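You operate a simulated robot arm through the tools that you are given. There is no shell and no other tool. Be economical: measure what you need, move in short steps, check, and stop when the job is done.

You are at the controls of a simulated robot arm. One attempt, no reset.

## Task
Put the string spool that says "G" from the bench top on the wall side on the green packet and the string spool labelled "A" on the bench top at the stairs end.
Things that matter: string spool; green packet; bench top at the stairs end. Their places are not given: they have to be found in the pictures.

It is judged by the outcome, as a careful person would: the job done as asked, and still so three seconds after it is handed in. It fails if anything else is knocked over, pushed out of place, dropped, spilled or broken.

## Robot
A 7-joint arm with a two-finger parallel gripper, fixed in place. Base frame: the origin is at the foot of the arm, x ahead of it, y to its left, z up; the work surface is at about z = 0.79. Units: m, degrees, N and s.
With the tool pointing down near the work surface it reaches from about 0.22 to 0.68 m from the base axis. Its first joint turns from -66.0 to 66.0 degrees. Payload 2.4 kg.
The tool frame sits at the grasp point between the pads (the TCP): z along the fingers, y along the line on which they close. The tips reach 0.03 m beyond it. The gripper opens to 0.094 m. The fingers are 0.028 m wide and 0.01 m thick; the gripper's body (0.05 by 0.096 m) begins 0.055 m behind the TCP.
Orientation is told as [roll, pitch, yaw] about the base's x, y, z axes, in that order, counted from this pose: with the fingers straight down and closing along the base's y, the tool's x points along the base's -x, its y along +y and its z along -z.

## Interface
- The arm moves only by the tool step_arm. Its argument "rows" is a list of rows, each a list of 5 numbers: the shift along the tool's x, y, z in units of 30 mm (1.0 is 30 mm), then the turn about the tool's z in units of 6 degrees (1.0 is 6 degrees), then the opening, from 0 (shut) to 1 (fully open). In form: [[dx, dy, dz, yaw, gripper], ...]. A call has 1 to 12 rows; each row shifts and turns the commanded pose from where the row before left it, along the tool's axes as they then stand. A call with a number of a shift or a turn outside -1 to 1 is refused whole. A row lasts 0.2 s, in which the tool goes at most 0.05 m and 8.6 degrees; a call with a longer step from one row to the next is refused whole, and so is a gripper value outside its range. Where a pose cannot be reached the arm comes as near as it can. A force on the tool above 40 N (or 10 N above the force at the start of the call, whichever is more), or a blocked arm, ends the call early, and 0.2 s more pass. Each finger travels about 0.153 m/s and halts on what it meets, pressing with about 26 N; the grip force reading is that of the motor and also rises with nothing between the fingers. The clock runs only during rows and for 0.2 s after the last one: add rows that do not move to give the fingers time. It gives the time, the measured TCP pose, the force on the tool (base axes), the opening and the grip force at its end, in the units of the frame above (readings bear some noise).
- Cameras (640 x 400 px; columns grow to the right, rows downward): "scene" is fixed at [0.0336, 0.4753, 1.4298]; the picture's right is [-0.77, -0.64, 0.00], its down [-0.44, 0.53, -0.73] and it looks along [0.47, -0.56, -0.69] (base axes); focal length 332 px, centre (320, 200). "wrist" rides on the gripper at [-0.037, 0, -0.058] in the tool frame; the picture's right is [0.00, -1.00, 0.00], its down [0.97, 0.00, -0.24] and it looks along [0.24, 0.00, 0.97] (tool axes); focal length 218 px, centre (320, 200).
- snapshot(camera): a new picture of that camera. It takes no simulated time.
- point_at(camera, pixels): for up to 12 pixels [column, row] of the newest picture of that camera ("zoom" is the newest enlarged one), the place [x, y, z] in the base frame of the surface seen there, good to about 0.002 m. It takes no simulated time.
- zoom(camera, box): a new picture of the part [left, top, right, bottom] of that camera's present view, enlarged. It takes no simulated time.
- close_job(): hands the job in; it is judged then, once.

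Go step by step. Measure first, check grasps and placings, and put right what went wrong. The budget is 60 turns and 22 pictures, counting those below and the enlarged ones. Unless the task says otherwise, let go and move clear before handing in, and close with one line.

The tools are called after "Emit:" as name(argument=value, ...) on one line, values as JSON. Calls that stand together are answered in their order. step_arm: Moves the arm, as the interface text tells. Its arguments: {"type":"object","properties":{"rows":{"type":"array"}},"required":["rows"]} The other tools are called the same way: snapshot (camera) takes a picture; point_at (camera, pixels) gives the place of the surface under pixels of a picture; zoom (camera, box) takes an enlarged picture of a part of a camera's view; close_job () hands the job in.

At the start:

```text
t: 0.0
eef_pos: [0.3951, 0.0939, 1.0636]
ee_rot: [-0.1, 0.1, -0.1]
force: [-0.3, 0.0, 0.8]
width: 0.0939
gripper_force: 0.1
```

scene: 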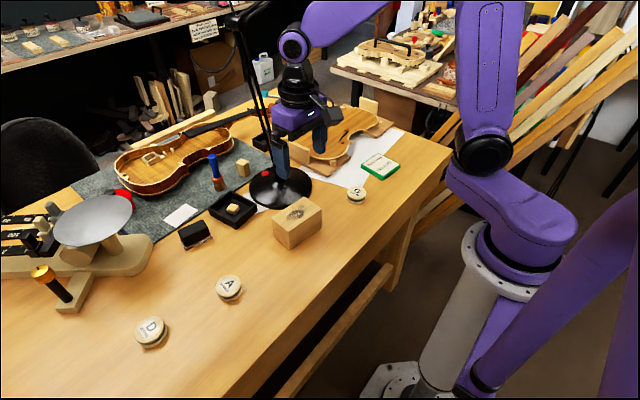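
wrist: 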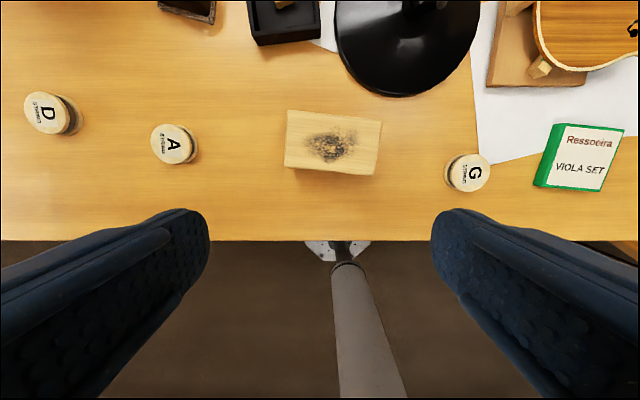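

The three spools D (150,331), A (229,288) and G (356,194) and the green packet (380,166) are visible. I'll measure them and look closer for "stairs end" and "wall side" cues.

Emit:
point_at(camera="scene", pixels=[[150, 327], [229, 284], [356, 191], [380, 163], [366, 172], [394, 168], [374, 157], [298, 212], [440, 160], [320, 258], [200, 390], [400, 130]])

Emit:
zoom(camera="scene", box=[280, 90, 480, 215])

Emit:
zoom(camera="scene", box=[0, 0, 320, 200])

Emit:
zoom(camera="scene", box=[320, 0, 640, 200])

```text
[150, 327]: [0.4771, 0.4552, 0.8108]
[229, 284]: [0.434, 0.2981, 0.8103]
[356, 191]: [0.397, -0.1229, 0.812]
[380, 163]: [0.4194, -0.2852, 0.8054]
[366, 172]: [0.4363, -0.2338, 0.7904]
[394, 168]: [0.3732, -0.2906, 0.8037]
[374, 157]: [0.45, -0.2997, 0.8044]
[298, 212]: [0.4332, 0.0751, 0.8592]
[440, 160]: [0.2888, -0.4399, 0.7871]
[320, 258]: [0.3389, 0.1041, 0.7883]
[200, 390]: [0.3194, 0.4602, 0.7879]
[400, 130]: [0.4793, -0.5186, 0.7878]
```

```text
3.20 times, centred on (380, 152) of scene
```

zoom: 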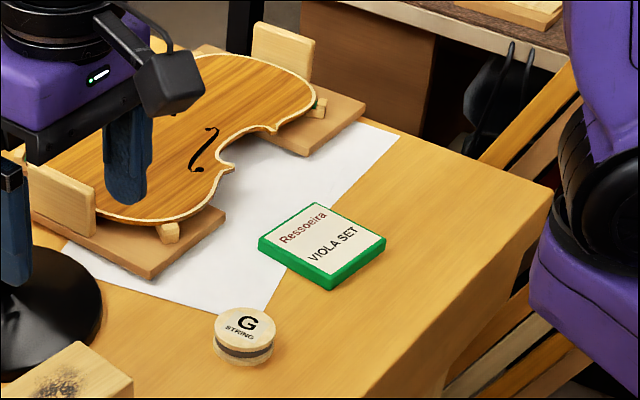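

```text
2.00 times, centred on (160, 100) of scene
```

zoom: 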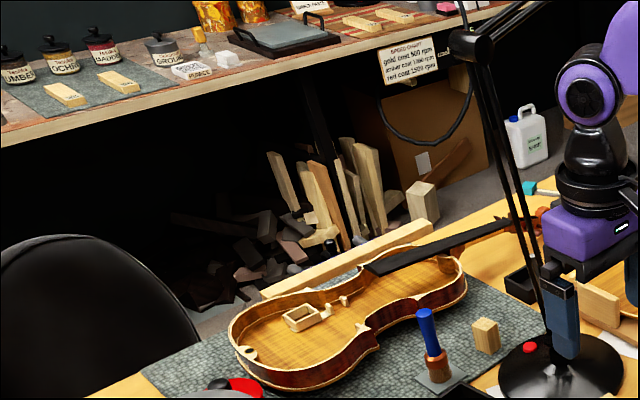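

```text
2.00 times, centred on (480, 100) of scene
```

zoom: 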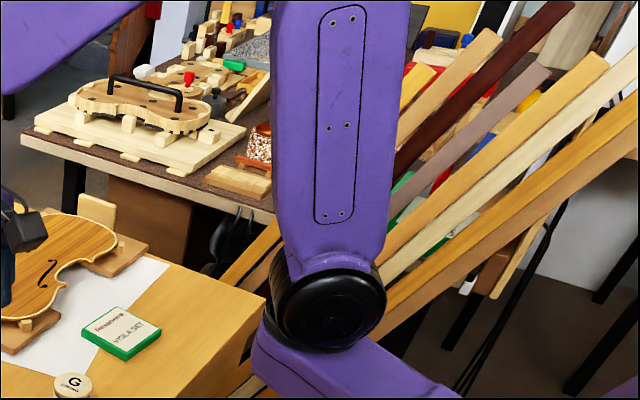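

The spools all stand on one bench; its right end is around y=-0.5. I need to find stairs and wall: zoom in on the background at top (brown curve around (385,15)) and the left side.

Emit:
zoom(camera="scene", box=[310, 0, 470, 100])

Emit:
zoom(camera="scene", box=[0, 180, 352, 400])

Emit:
zoom(camera="scene", box=[480, 0, 640, 100])

```text
4.00 times, centred on (390, 50) of scene
```

zoom: 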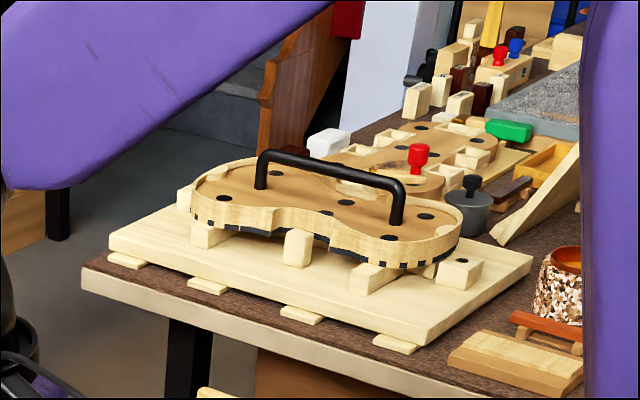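

```text
1.82 times, centred on (176, 290) of scene
```

zoom: 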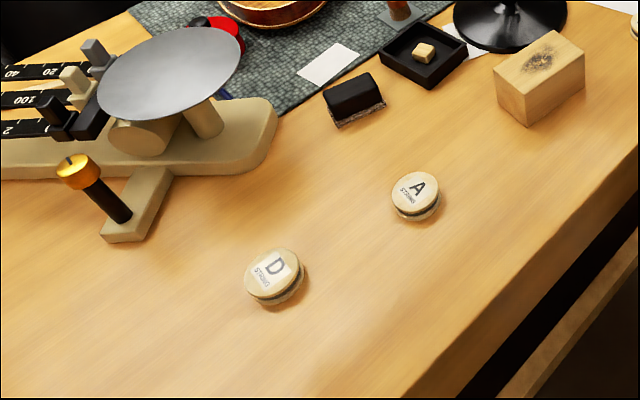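

```text
4.00 times, centred on (560, 50) of scene
```

zoom: 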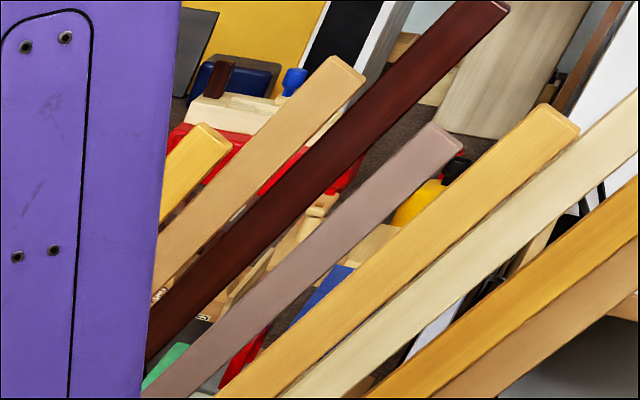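

There seems to be a wooden banister and steps behind the arm near scene (375,15). I'll probe it, and probe walls for direction.

Emit:
point_at(camera="scene", pixels=[[366, 27], [372, 28], [385, 15], [405, 15], [350, 60], [610, 130], [100, 8], [30, 5], [20, 150], [100, 170], [350, 70], [60, 120]])

Emit:
step_arm(rows=[[0, -1, -1, 0, 1], [0, -1, -1, 0, 1], [0, -1, -1, 0, 1], [0, -1, -0.5, 0, 1], [0, -1, 0, 0, 1], [0, -1, 0, 0, 1], [0, -1, 0, 0, 1]])

Emit:
snapshot(camera="scene")

```text
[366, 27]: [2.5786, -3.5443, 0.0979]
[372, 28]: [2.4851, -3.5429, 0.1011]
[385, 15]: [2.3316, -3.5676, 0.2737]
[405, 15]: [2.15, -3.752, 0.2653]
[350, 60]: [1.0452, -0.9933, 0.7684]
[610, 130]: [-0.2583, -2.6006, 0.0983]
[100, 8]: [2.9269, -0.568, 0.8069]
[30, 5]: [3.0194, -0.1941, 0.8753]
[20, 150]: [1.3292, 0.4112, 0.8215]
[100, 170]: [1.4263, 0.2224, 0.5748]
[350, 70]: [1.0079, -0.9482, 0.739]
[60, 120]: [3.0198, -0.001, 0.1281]
```

```text
t: 1.6
eef_pos: [0.395, -0.1157, 1.1638]
ee_rot: [0.0, 0.1, 0.0]
force: [0.4, 1.0, -0.2]
width: 0.0943
gripper_force: 0.1
```

```text
13 pictures are left
```

scene: 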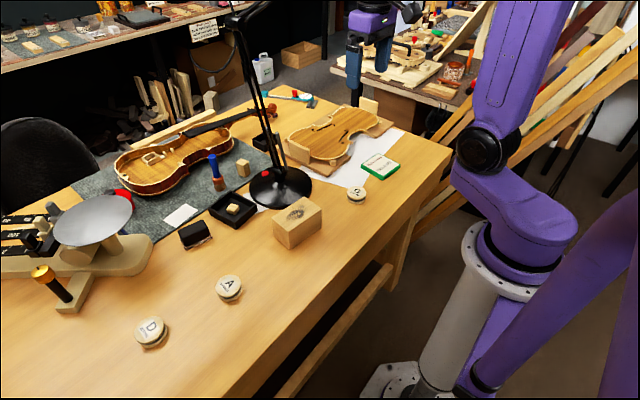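

The stairs point lies at about (2.5,-3.5), i.e. towards -y. I'll go down over G and then check both the wrist view and the uncovered background.

Emit:
step_arm(rows=[[-0.07, -0.24, 1, 0, 1], [0, 0, 1, 0, 1], [0, 0, 1, 0, 1], [0, 0, 1, 0, 1], [0, 0, 1, 0, 1], [0, 0, 1, 0, 1], [0, 0, 1, 0, 1], [0, 0, 0, 0, 1]])

Emit:
snapshot(camera="wrist")

Emit:
zoom(camera="scene", box=[300, 0, 460, 100])

```text
t: 3.4
eef_pos: [0.3951, -0.1213, 0.9551]
ee_rot: [0.0, 0.0, 0.0]
force: [-0.5, -0.1, -0.3]
width: 0.094
gripper_force: 0.0
```

```text
12 pictures are left
```

wrist: 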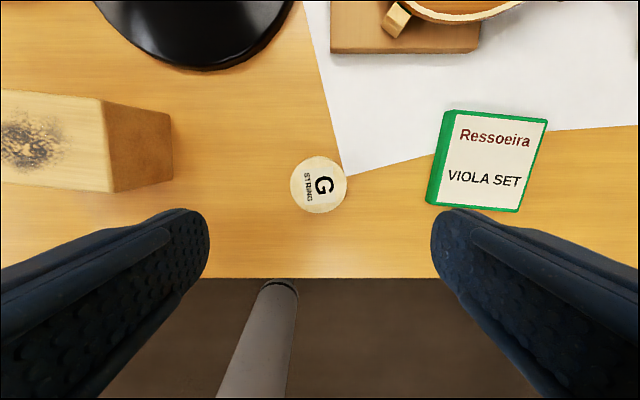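

```text
4.00 times, centred on (380, 50) of scene
```

zoom: 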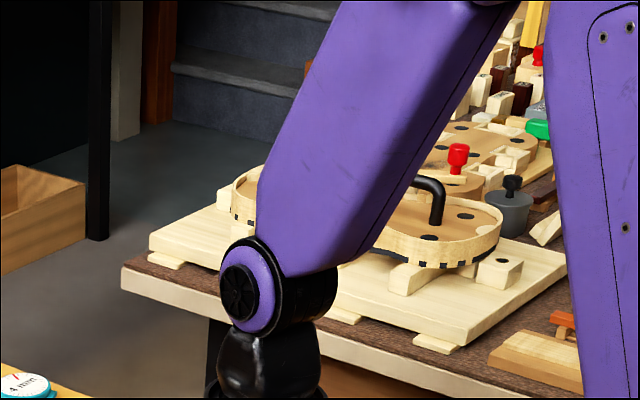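

The stairs are confirmed (grey steps in the zoom at (240,80)), off the bench's -y end; so A belongs on the bare bench beyond the packet. Now I'll measure G and the packet in the wrist picture.

Emit:
point_at(camera="wrist", pixels=[[292, 186], [346, 186], [319, 158], [319, 211], [319, 185], [456, 115], [547, 120], [517, 210], [436, 203], [487, 162], [428, 200], [600, 200]])

Emit:
point_at(camera="scene", pixels=[[451, 150], [405, 133], [420, 165], [425, 145], [410, 180], [230, 286], [440, 170], [386, 223]])

```text
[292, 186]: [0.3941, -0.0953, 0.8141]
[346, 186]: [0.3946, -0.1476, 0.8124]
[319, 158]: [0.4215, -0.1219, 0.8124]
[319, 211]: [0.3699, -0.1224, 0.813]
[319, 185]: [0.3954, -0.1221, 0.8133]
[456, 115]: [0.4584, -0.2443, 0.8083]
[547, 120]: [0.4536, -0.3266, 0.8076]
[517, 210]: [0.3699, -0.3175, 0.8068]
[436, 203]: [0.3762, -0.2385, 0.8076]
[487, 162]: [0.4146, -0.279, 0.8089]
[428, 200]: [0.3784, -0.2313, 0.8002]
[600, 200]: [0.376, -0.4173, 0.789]
```

```text
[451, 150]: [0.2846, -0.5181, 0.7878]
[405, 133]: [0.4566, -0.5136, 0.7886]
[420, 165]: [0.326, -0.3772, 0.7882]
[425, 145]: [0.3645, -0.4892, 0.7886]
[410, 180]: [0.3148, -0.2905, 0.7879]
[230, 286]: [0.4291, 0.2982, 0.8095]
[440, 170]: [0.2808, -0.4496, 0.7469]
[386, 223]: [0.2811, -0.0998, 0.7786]
```

G's centre is (0.396,-0.122), diameter 0.052, top 0.813; packet centre (0.414,-0.281), top 0.808. I descend and grip G.

Emit:
step_arm(rows=[[-0.03, -0.03, 1, 0, 1], [0, 0, 1, 0, 1], [0, 0, 1, 0, 1], [0, 0, 0.8, 0, 1], [0, 0, 0.5, 0, 1], [0, 0, 0, 0, 1], [0, 0, 0, 0, 0.4], [0, 0, 0, 0, 0.2], [0, 0, 0, 0, 0.2], [0, 0, 0, 0, 0.2]])

```text
t: 5.6
eef_pos: [0.3967, -0.1239, 0.8304]
ee_rot: [0.0, 0.0, -0.1]
force: [0.1, -0.3, -0.6]
width: 0.0517
gripper_force: 26.3
```

G is held (width 0.052, 26 N). Lift and carry over the packet.

Emit:
step_arm(rows=[[0, 0, -0.7, 0, 0.2], [0, 0, -1, 0, 0.2], [0, 0, -1, 0, 0.2], [-0.1, -1, 0, 0, 0.2], [-0.1, -1, 0, 0, 0.2], [-0.1, -1, 0, 0, 0.2], [-0.1, -1, 0, 0, 0.2], [-0.2, -1, 0, 0, 0.2], [0, -0.25, 0, 0, 0.2], [0, 0, 0, 0, 0.2]])

Emit:
snapshot(camera="wrist")

```text
t: 7.8
eef_pos: [0.4176, -0.2827, 0.9103]
ee_rot: [0.0, 0.0, 0.0]
force: [-0.5, 0.2, -1.5]
width: 0.0521
gripper_force: 26.0
```

```text
10 pictures are left
```

wrist: 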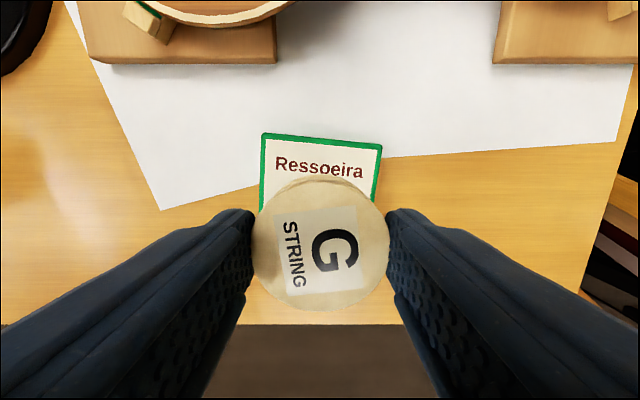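

G is over the packet and held level. Lower 60 mm and check before release.

Emit:
step_arm(rows=[[0.05, 0, 0.8, 0, 0.2], [0.05, 0, 0.6, 0, 0.2], [0, 0, 0.3, 0, 0.2], [0, 0, 0.25, 0, 0.2], [0, 0, 0, 0, 0.2]])

```text
t: 9.0
eef_pos: [0.415, -0.2811, 0.852]
ee_rot: [0.0, 0.0, 0.0]
force: [0.1, -0.1, 0.1]
width: 0.0514
gripper_force: 26.2
```

About 1–2 mm above the packet; one small creep down, then release and rise.

Emit:
step_arm(rows=[[0, 0, 0.05, 0, 0.2], [0, 0, 0, 0, 0.2], [0, 0, 0, 0, 0.65], [0, 0, 0, 0, 0.8], [0, 0, 0, 0, 0.9], [0, 0, -0.5, 0, 0.9], [0, 0, -1, 0, 0.9], [0, 0, -1, 0, 1], [0, 0, -1, 0, 1], [0, 0, 0, 0, 1]])

Emit:
snapshot(camera="wrist")

```text
t: 11.2
eef_pos: [0.4134, -0.2806, 0.954]
ee_rot: [0.0, -0.1, 0.0]
force: [0.0, 0.8, -0.1]
width: 0.0941
gripper_force: 0.0
```

```text
9 pictures are left
```

wrist: 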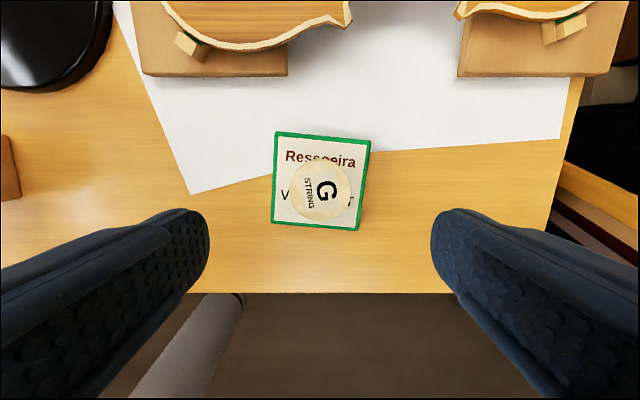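

G sits squarely on the packet. Before crossing towards A, I check where the lamp arm is in space and A's exact spot.

Emit:
point_at(camera="scene", pixels=[[272, 160], [262, 120], [250, 80], [238, 40], [233, 22], [250, 8], [280, 185], [298, 208], [229, 284], [217, 289], [241, 282]])

```text
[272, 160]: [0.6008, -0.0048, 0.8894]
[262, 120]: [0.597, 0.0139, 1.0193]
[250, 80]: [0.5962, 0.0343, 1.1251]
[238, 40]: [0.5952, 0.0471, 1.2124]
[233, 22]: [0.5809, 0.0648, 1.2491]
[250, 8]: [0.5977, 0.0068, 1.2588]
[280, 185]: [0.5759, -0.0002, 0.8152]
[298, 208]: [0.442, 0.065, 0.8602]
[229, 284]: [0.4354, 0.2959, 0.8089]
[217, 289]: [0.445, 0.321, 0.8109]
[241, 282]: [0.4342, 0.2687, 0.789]
```

The lamp pole stands at x≈0.6, so I cross at x≈0.38 and z≈0.98 to reach above A.

Emit:
step_arm(rows=[[0.4, 0, -1, 0, 1], [0.7, 1, 0, 0, 1], [0, 1, 0, 0, 1], [0, 1, 0, 0, 1], [0, 1, 0, 0, 1], [0, 1, 0, 0, 1], [0, 1, 0, 0, 1], [0, 1, 0, 0, 1], [0, 1, 0, 0, 1], [0, 1, 0, 0, 1], [0, 1, 0, 0, 1], [0, 1, 0, 0, 1]])

Emit:
step_arm(rows=[[0, 1, 0, 0, 1], [0, 1, 0, 0, 1], [0, 1, 0, 0, 1], [0, 1, 0, 0, 1], [0, 1, 0, 0, 1], [0, 1, 0, 0, 1], [-0.8, 1, 0, 0, 1], [-0.8, 1, 0.5, 0, 1], [0, 0.3, 0.5, 0, 1], [0, 0, 0, 0, 1]])

Emit:
snapshot(camera="wrist")

```text
t: 13.8
eef_pos: [0.3787, 0.0532, 0.9841]
ee_rot: [0.0, 0.0, 0.0]
force: [-0.5, -0.3, 0.0]
width: 0.094
gripper_force: 0.1
```

```text
t: 16.0
eef_pos: [0.429, 0.2975, 0.9563]
ee_rot: [0.0, 0.0, -0.1]
force: [-0.3, 0.9, 0.8]
width: 0.0939
gripper_force: 0.2
```

```text
8 pictures are left
```

wrist: 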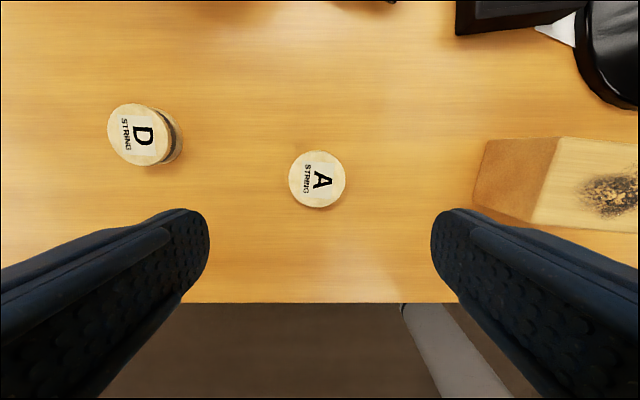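

Emit:
point_at(camera="wrist", pixels=[[290, 179], [344, 179], [317, 152], [317, 206]])

```text
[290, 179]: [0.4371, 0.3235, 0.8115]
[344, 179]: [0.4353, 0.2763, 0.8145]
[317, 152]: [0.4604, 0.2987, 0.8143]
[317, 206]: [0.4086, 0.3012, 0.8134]
```

A's centre is (0.435,0.300), top 0.813, with clear space around it. Descend and grip.

Emit:
step_arm(rows=[[-0.2, 0.07, 1, 0, 1], [0, 0, 1, 0, 1], [0, 0, 1, 0, 1], [0, 0, 0.8, 0, 1], [0, 0, 0.45, 0, 1], [0, 0, 0, 0, 1], [0, 0, 0, 0, 0.4], [0, 0, 0, 0, 0.2], [0, 0, 0, 0, 0.2], [0, 0, 0, 0, 0.2]])

```text
t: 18.2
eef_pos: [0.4358, 0.2985, 0.8261]
ee_rot: [-0.1, 0.1, -0.1]
force: [0.3, -0.4, -0.9]
width: 0.0519
gripper_force: 26.1
```

A is held (width 0.052). Lift it and carry back across the same route towards the -y end.

Emit:
step_arm(rows=[[0, 0, -0.7, 0, 0.2], [0, 0, -1, 0, 0.2], [0, 0, -1, 0, 0.2], [0, 0, -1, 0, 0.2], [0.7, 0, -1, 0, 0.2], [0.7, -1, 0, 0, 0.2], [0.4, -1, 0, 0, 0.2], [0, -1, 0, 0, 0.2], [0, -1, 0, 0, 0.2], [0, -1, 0, 0, 0.2], [0, -1, 0, 0, 0.2], [0, -1, 0, 0, 0.2]])

Emit:
step_arm(rows=[[0, -1, 0, 0, 0.2], [0, -1, 0, 0, 0.2], [0, -1, 0, 0, 0.2], [0, -1, 0, 0, 0.2], [0, -1, 0, 0, 0.2], [0, -1, 0, 0, 0.2], [0, -1, 0, 0, 0.2], [0, -1, 0, 0, 0.2], [0, -1, 0, 0, 0.2], [0, -1, 0, 0, 0.2], [0, -1, 0, 0, 0.2], [0, -1, 0, 0, 0.2]])

Emit:
step_arm(rows=[[0, -1, 0, 0, 0.2], [0, -1, 0, 0, 0.2], [0, -1, 0, 0, 0.2], [0, -1, 0, 0, 0.2], [0, -1, 0, 0, 0.2], [0.1, -0.2, 0, 0, 0.2], [0, 0, 0, 0, 0.2]])

Emit:
snapshot(camera="wrist")

```text
t: 20.8
eef_pos: [0.3821, 0.089, 0.9692]
ee_rot: [0.0, 0.0, 0.0]
force: [-0.5, 0.7, 1.2]
width: 0.0517
gripper_force: 25.9
```

```text
t: 23.4
eef_pos: [0.3833, -0.2711, 0.9699]
ee_rot: [0.0, 0.0, 0.0]
force: [0.7, 0.3, 0.3]
width: 0.0519
gripper_force: 26.0
```

```text
t: 25.0
eef_pos: [0.3774, -0.426, 0.9719]
ee_rot: [0.0, 0.0, 0.0]
force: [0.3, -0.5, -0.1]
width: 0.0516
gripper_force: 25.8
```

```text
7 pictures are left
```

wrist: 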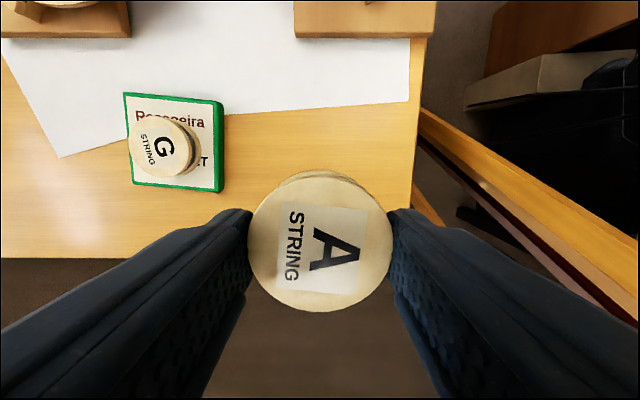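

A is above bare bench beyond the packet, clear of the bench end. Lower it to the grasp height (z≈0.827).

Emit:
step_arm(rows=[[0, 0, 1, 0, 0.2], [0, 0, 1, 0, 0.2], [0, 0, 1, 0, 0.2], [0, 0, 0.9, 0, 0.2], [0, 0, 0.5, 0, 0.2], [0, 0, 0.25, 0, 0.2], [0, 0, 0, 0, 0.2]])

```text
t: 26.6
eef_pos: [0.3761, -0.4267, 0.8291]
ee_rot: [0.0, 0.0, 0.0]
force: [0.3, -1.0, -0.8]
width: 0.0515
gripper_force: 25.6
```

A is within 1–2 mm of the bench. Creep down slightly, release, rise and look.

Emit:
step_arm(rows=[[0, 0, 0.06, 0, 0.2], [0, 0, 0, 0, 0.2], [0, 0, 0, 0, 0.65], [0, 0, 0, 0, 0.8], [0, 0, 0, 0, 0.9], [0, 0, -0.5, 0, 0.9], [0, 0, -1, 0, 0.9], [0, 0, -1, 0, 1], [0, 0, -1, 0, 1], [0, 0, -1, 0, 1], [0, 0, 0, 0, 1]])

Emit:
snapshot(camera="scene")

Emit:
snapshot(camera="wrist")

```text
t: 29.0
eef_pos: [0.3799, -0.4269, 0.9616]
ee_rot: [0.0, 0.0, 0.0]
force: [0.8, 0.5, 0.9]
width: 0.094
gripper_force: 0.0
```

```text
6 pictures are left
```

scene: 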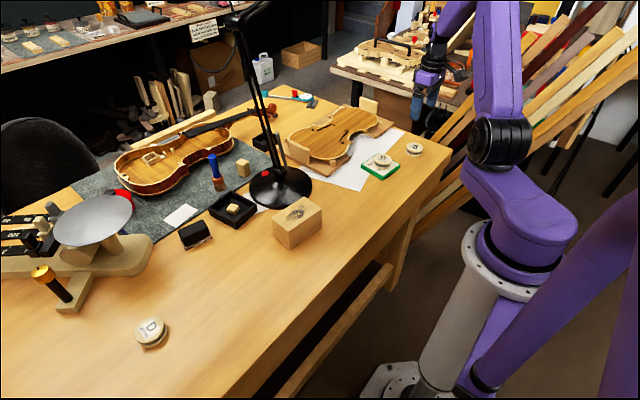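

```text
5 pictures are left
```

wrist: 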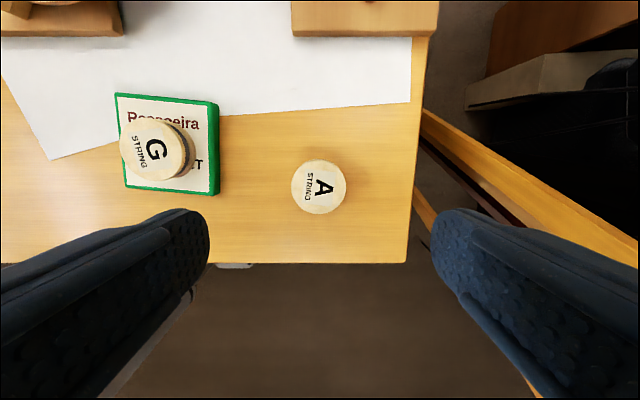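

G rests on the packet (382,160), A on the bare bench at the stairs end (414,148), the gripper is open and clear, and nothing else has moved. I hand in.

Emit:
close_job()

```text
The job is handed in.
```

The "G" spool is on the green packet and the "A" spool is on the bare bench top past the packet; I took that as the stairs end because the stairs are visible beyond it.
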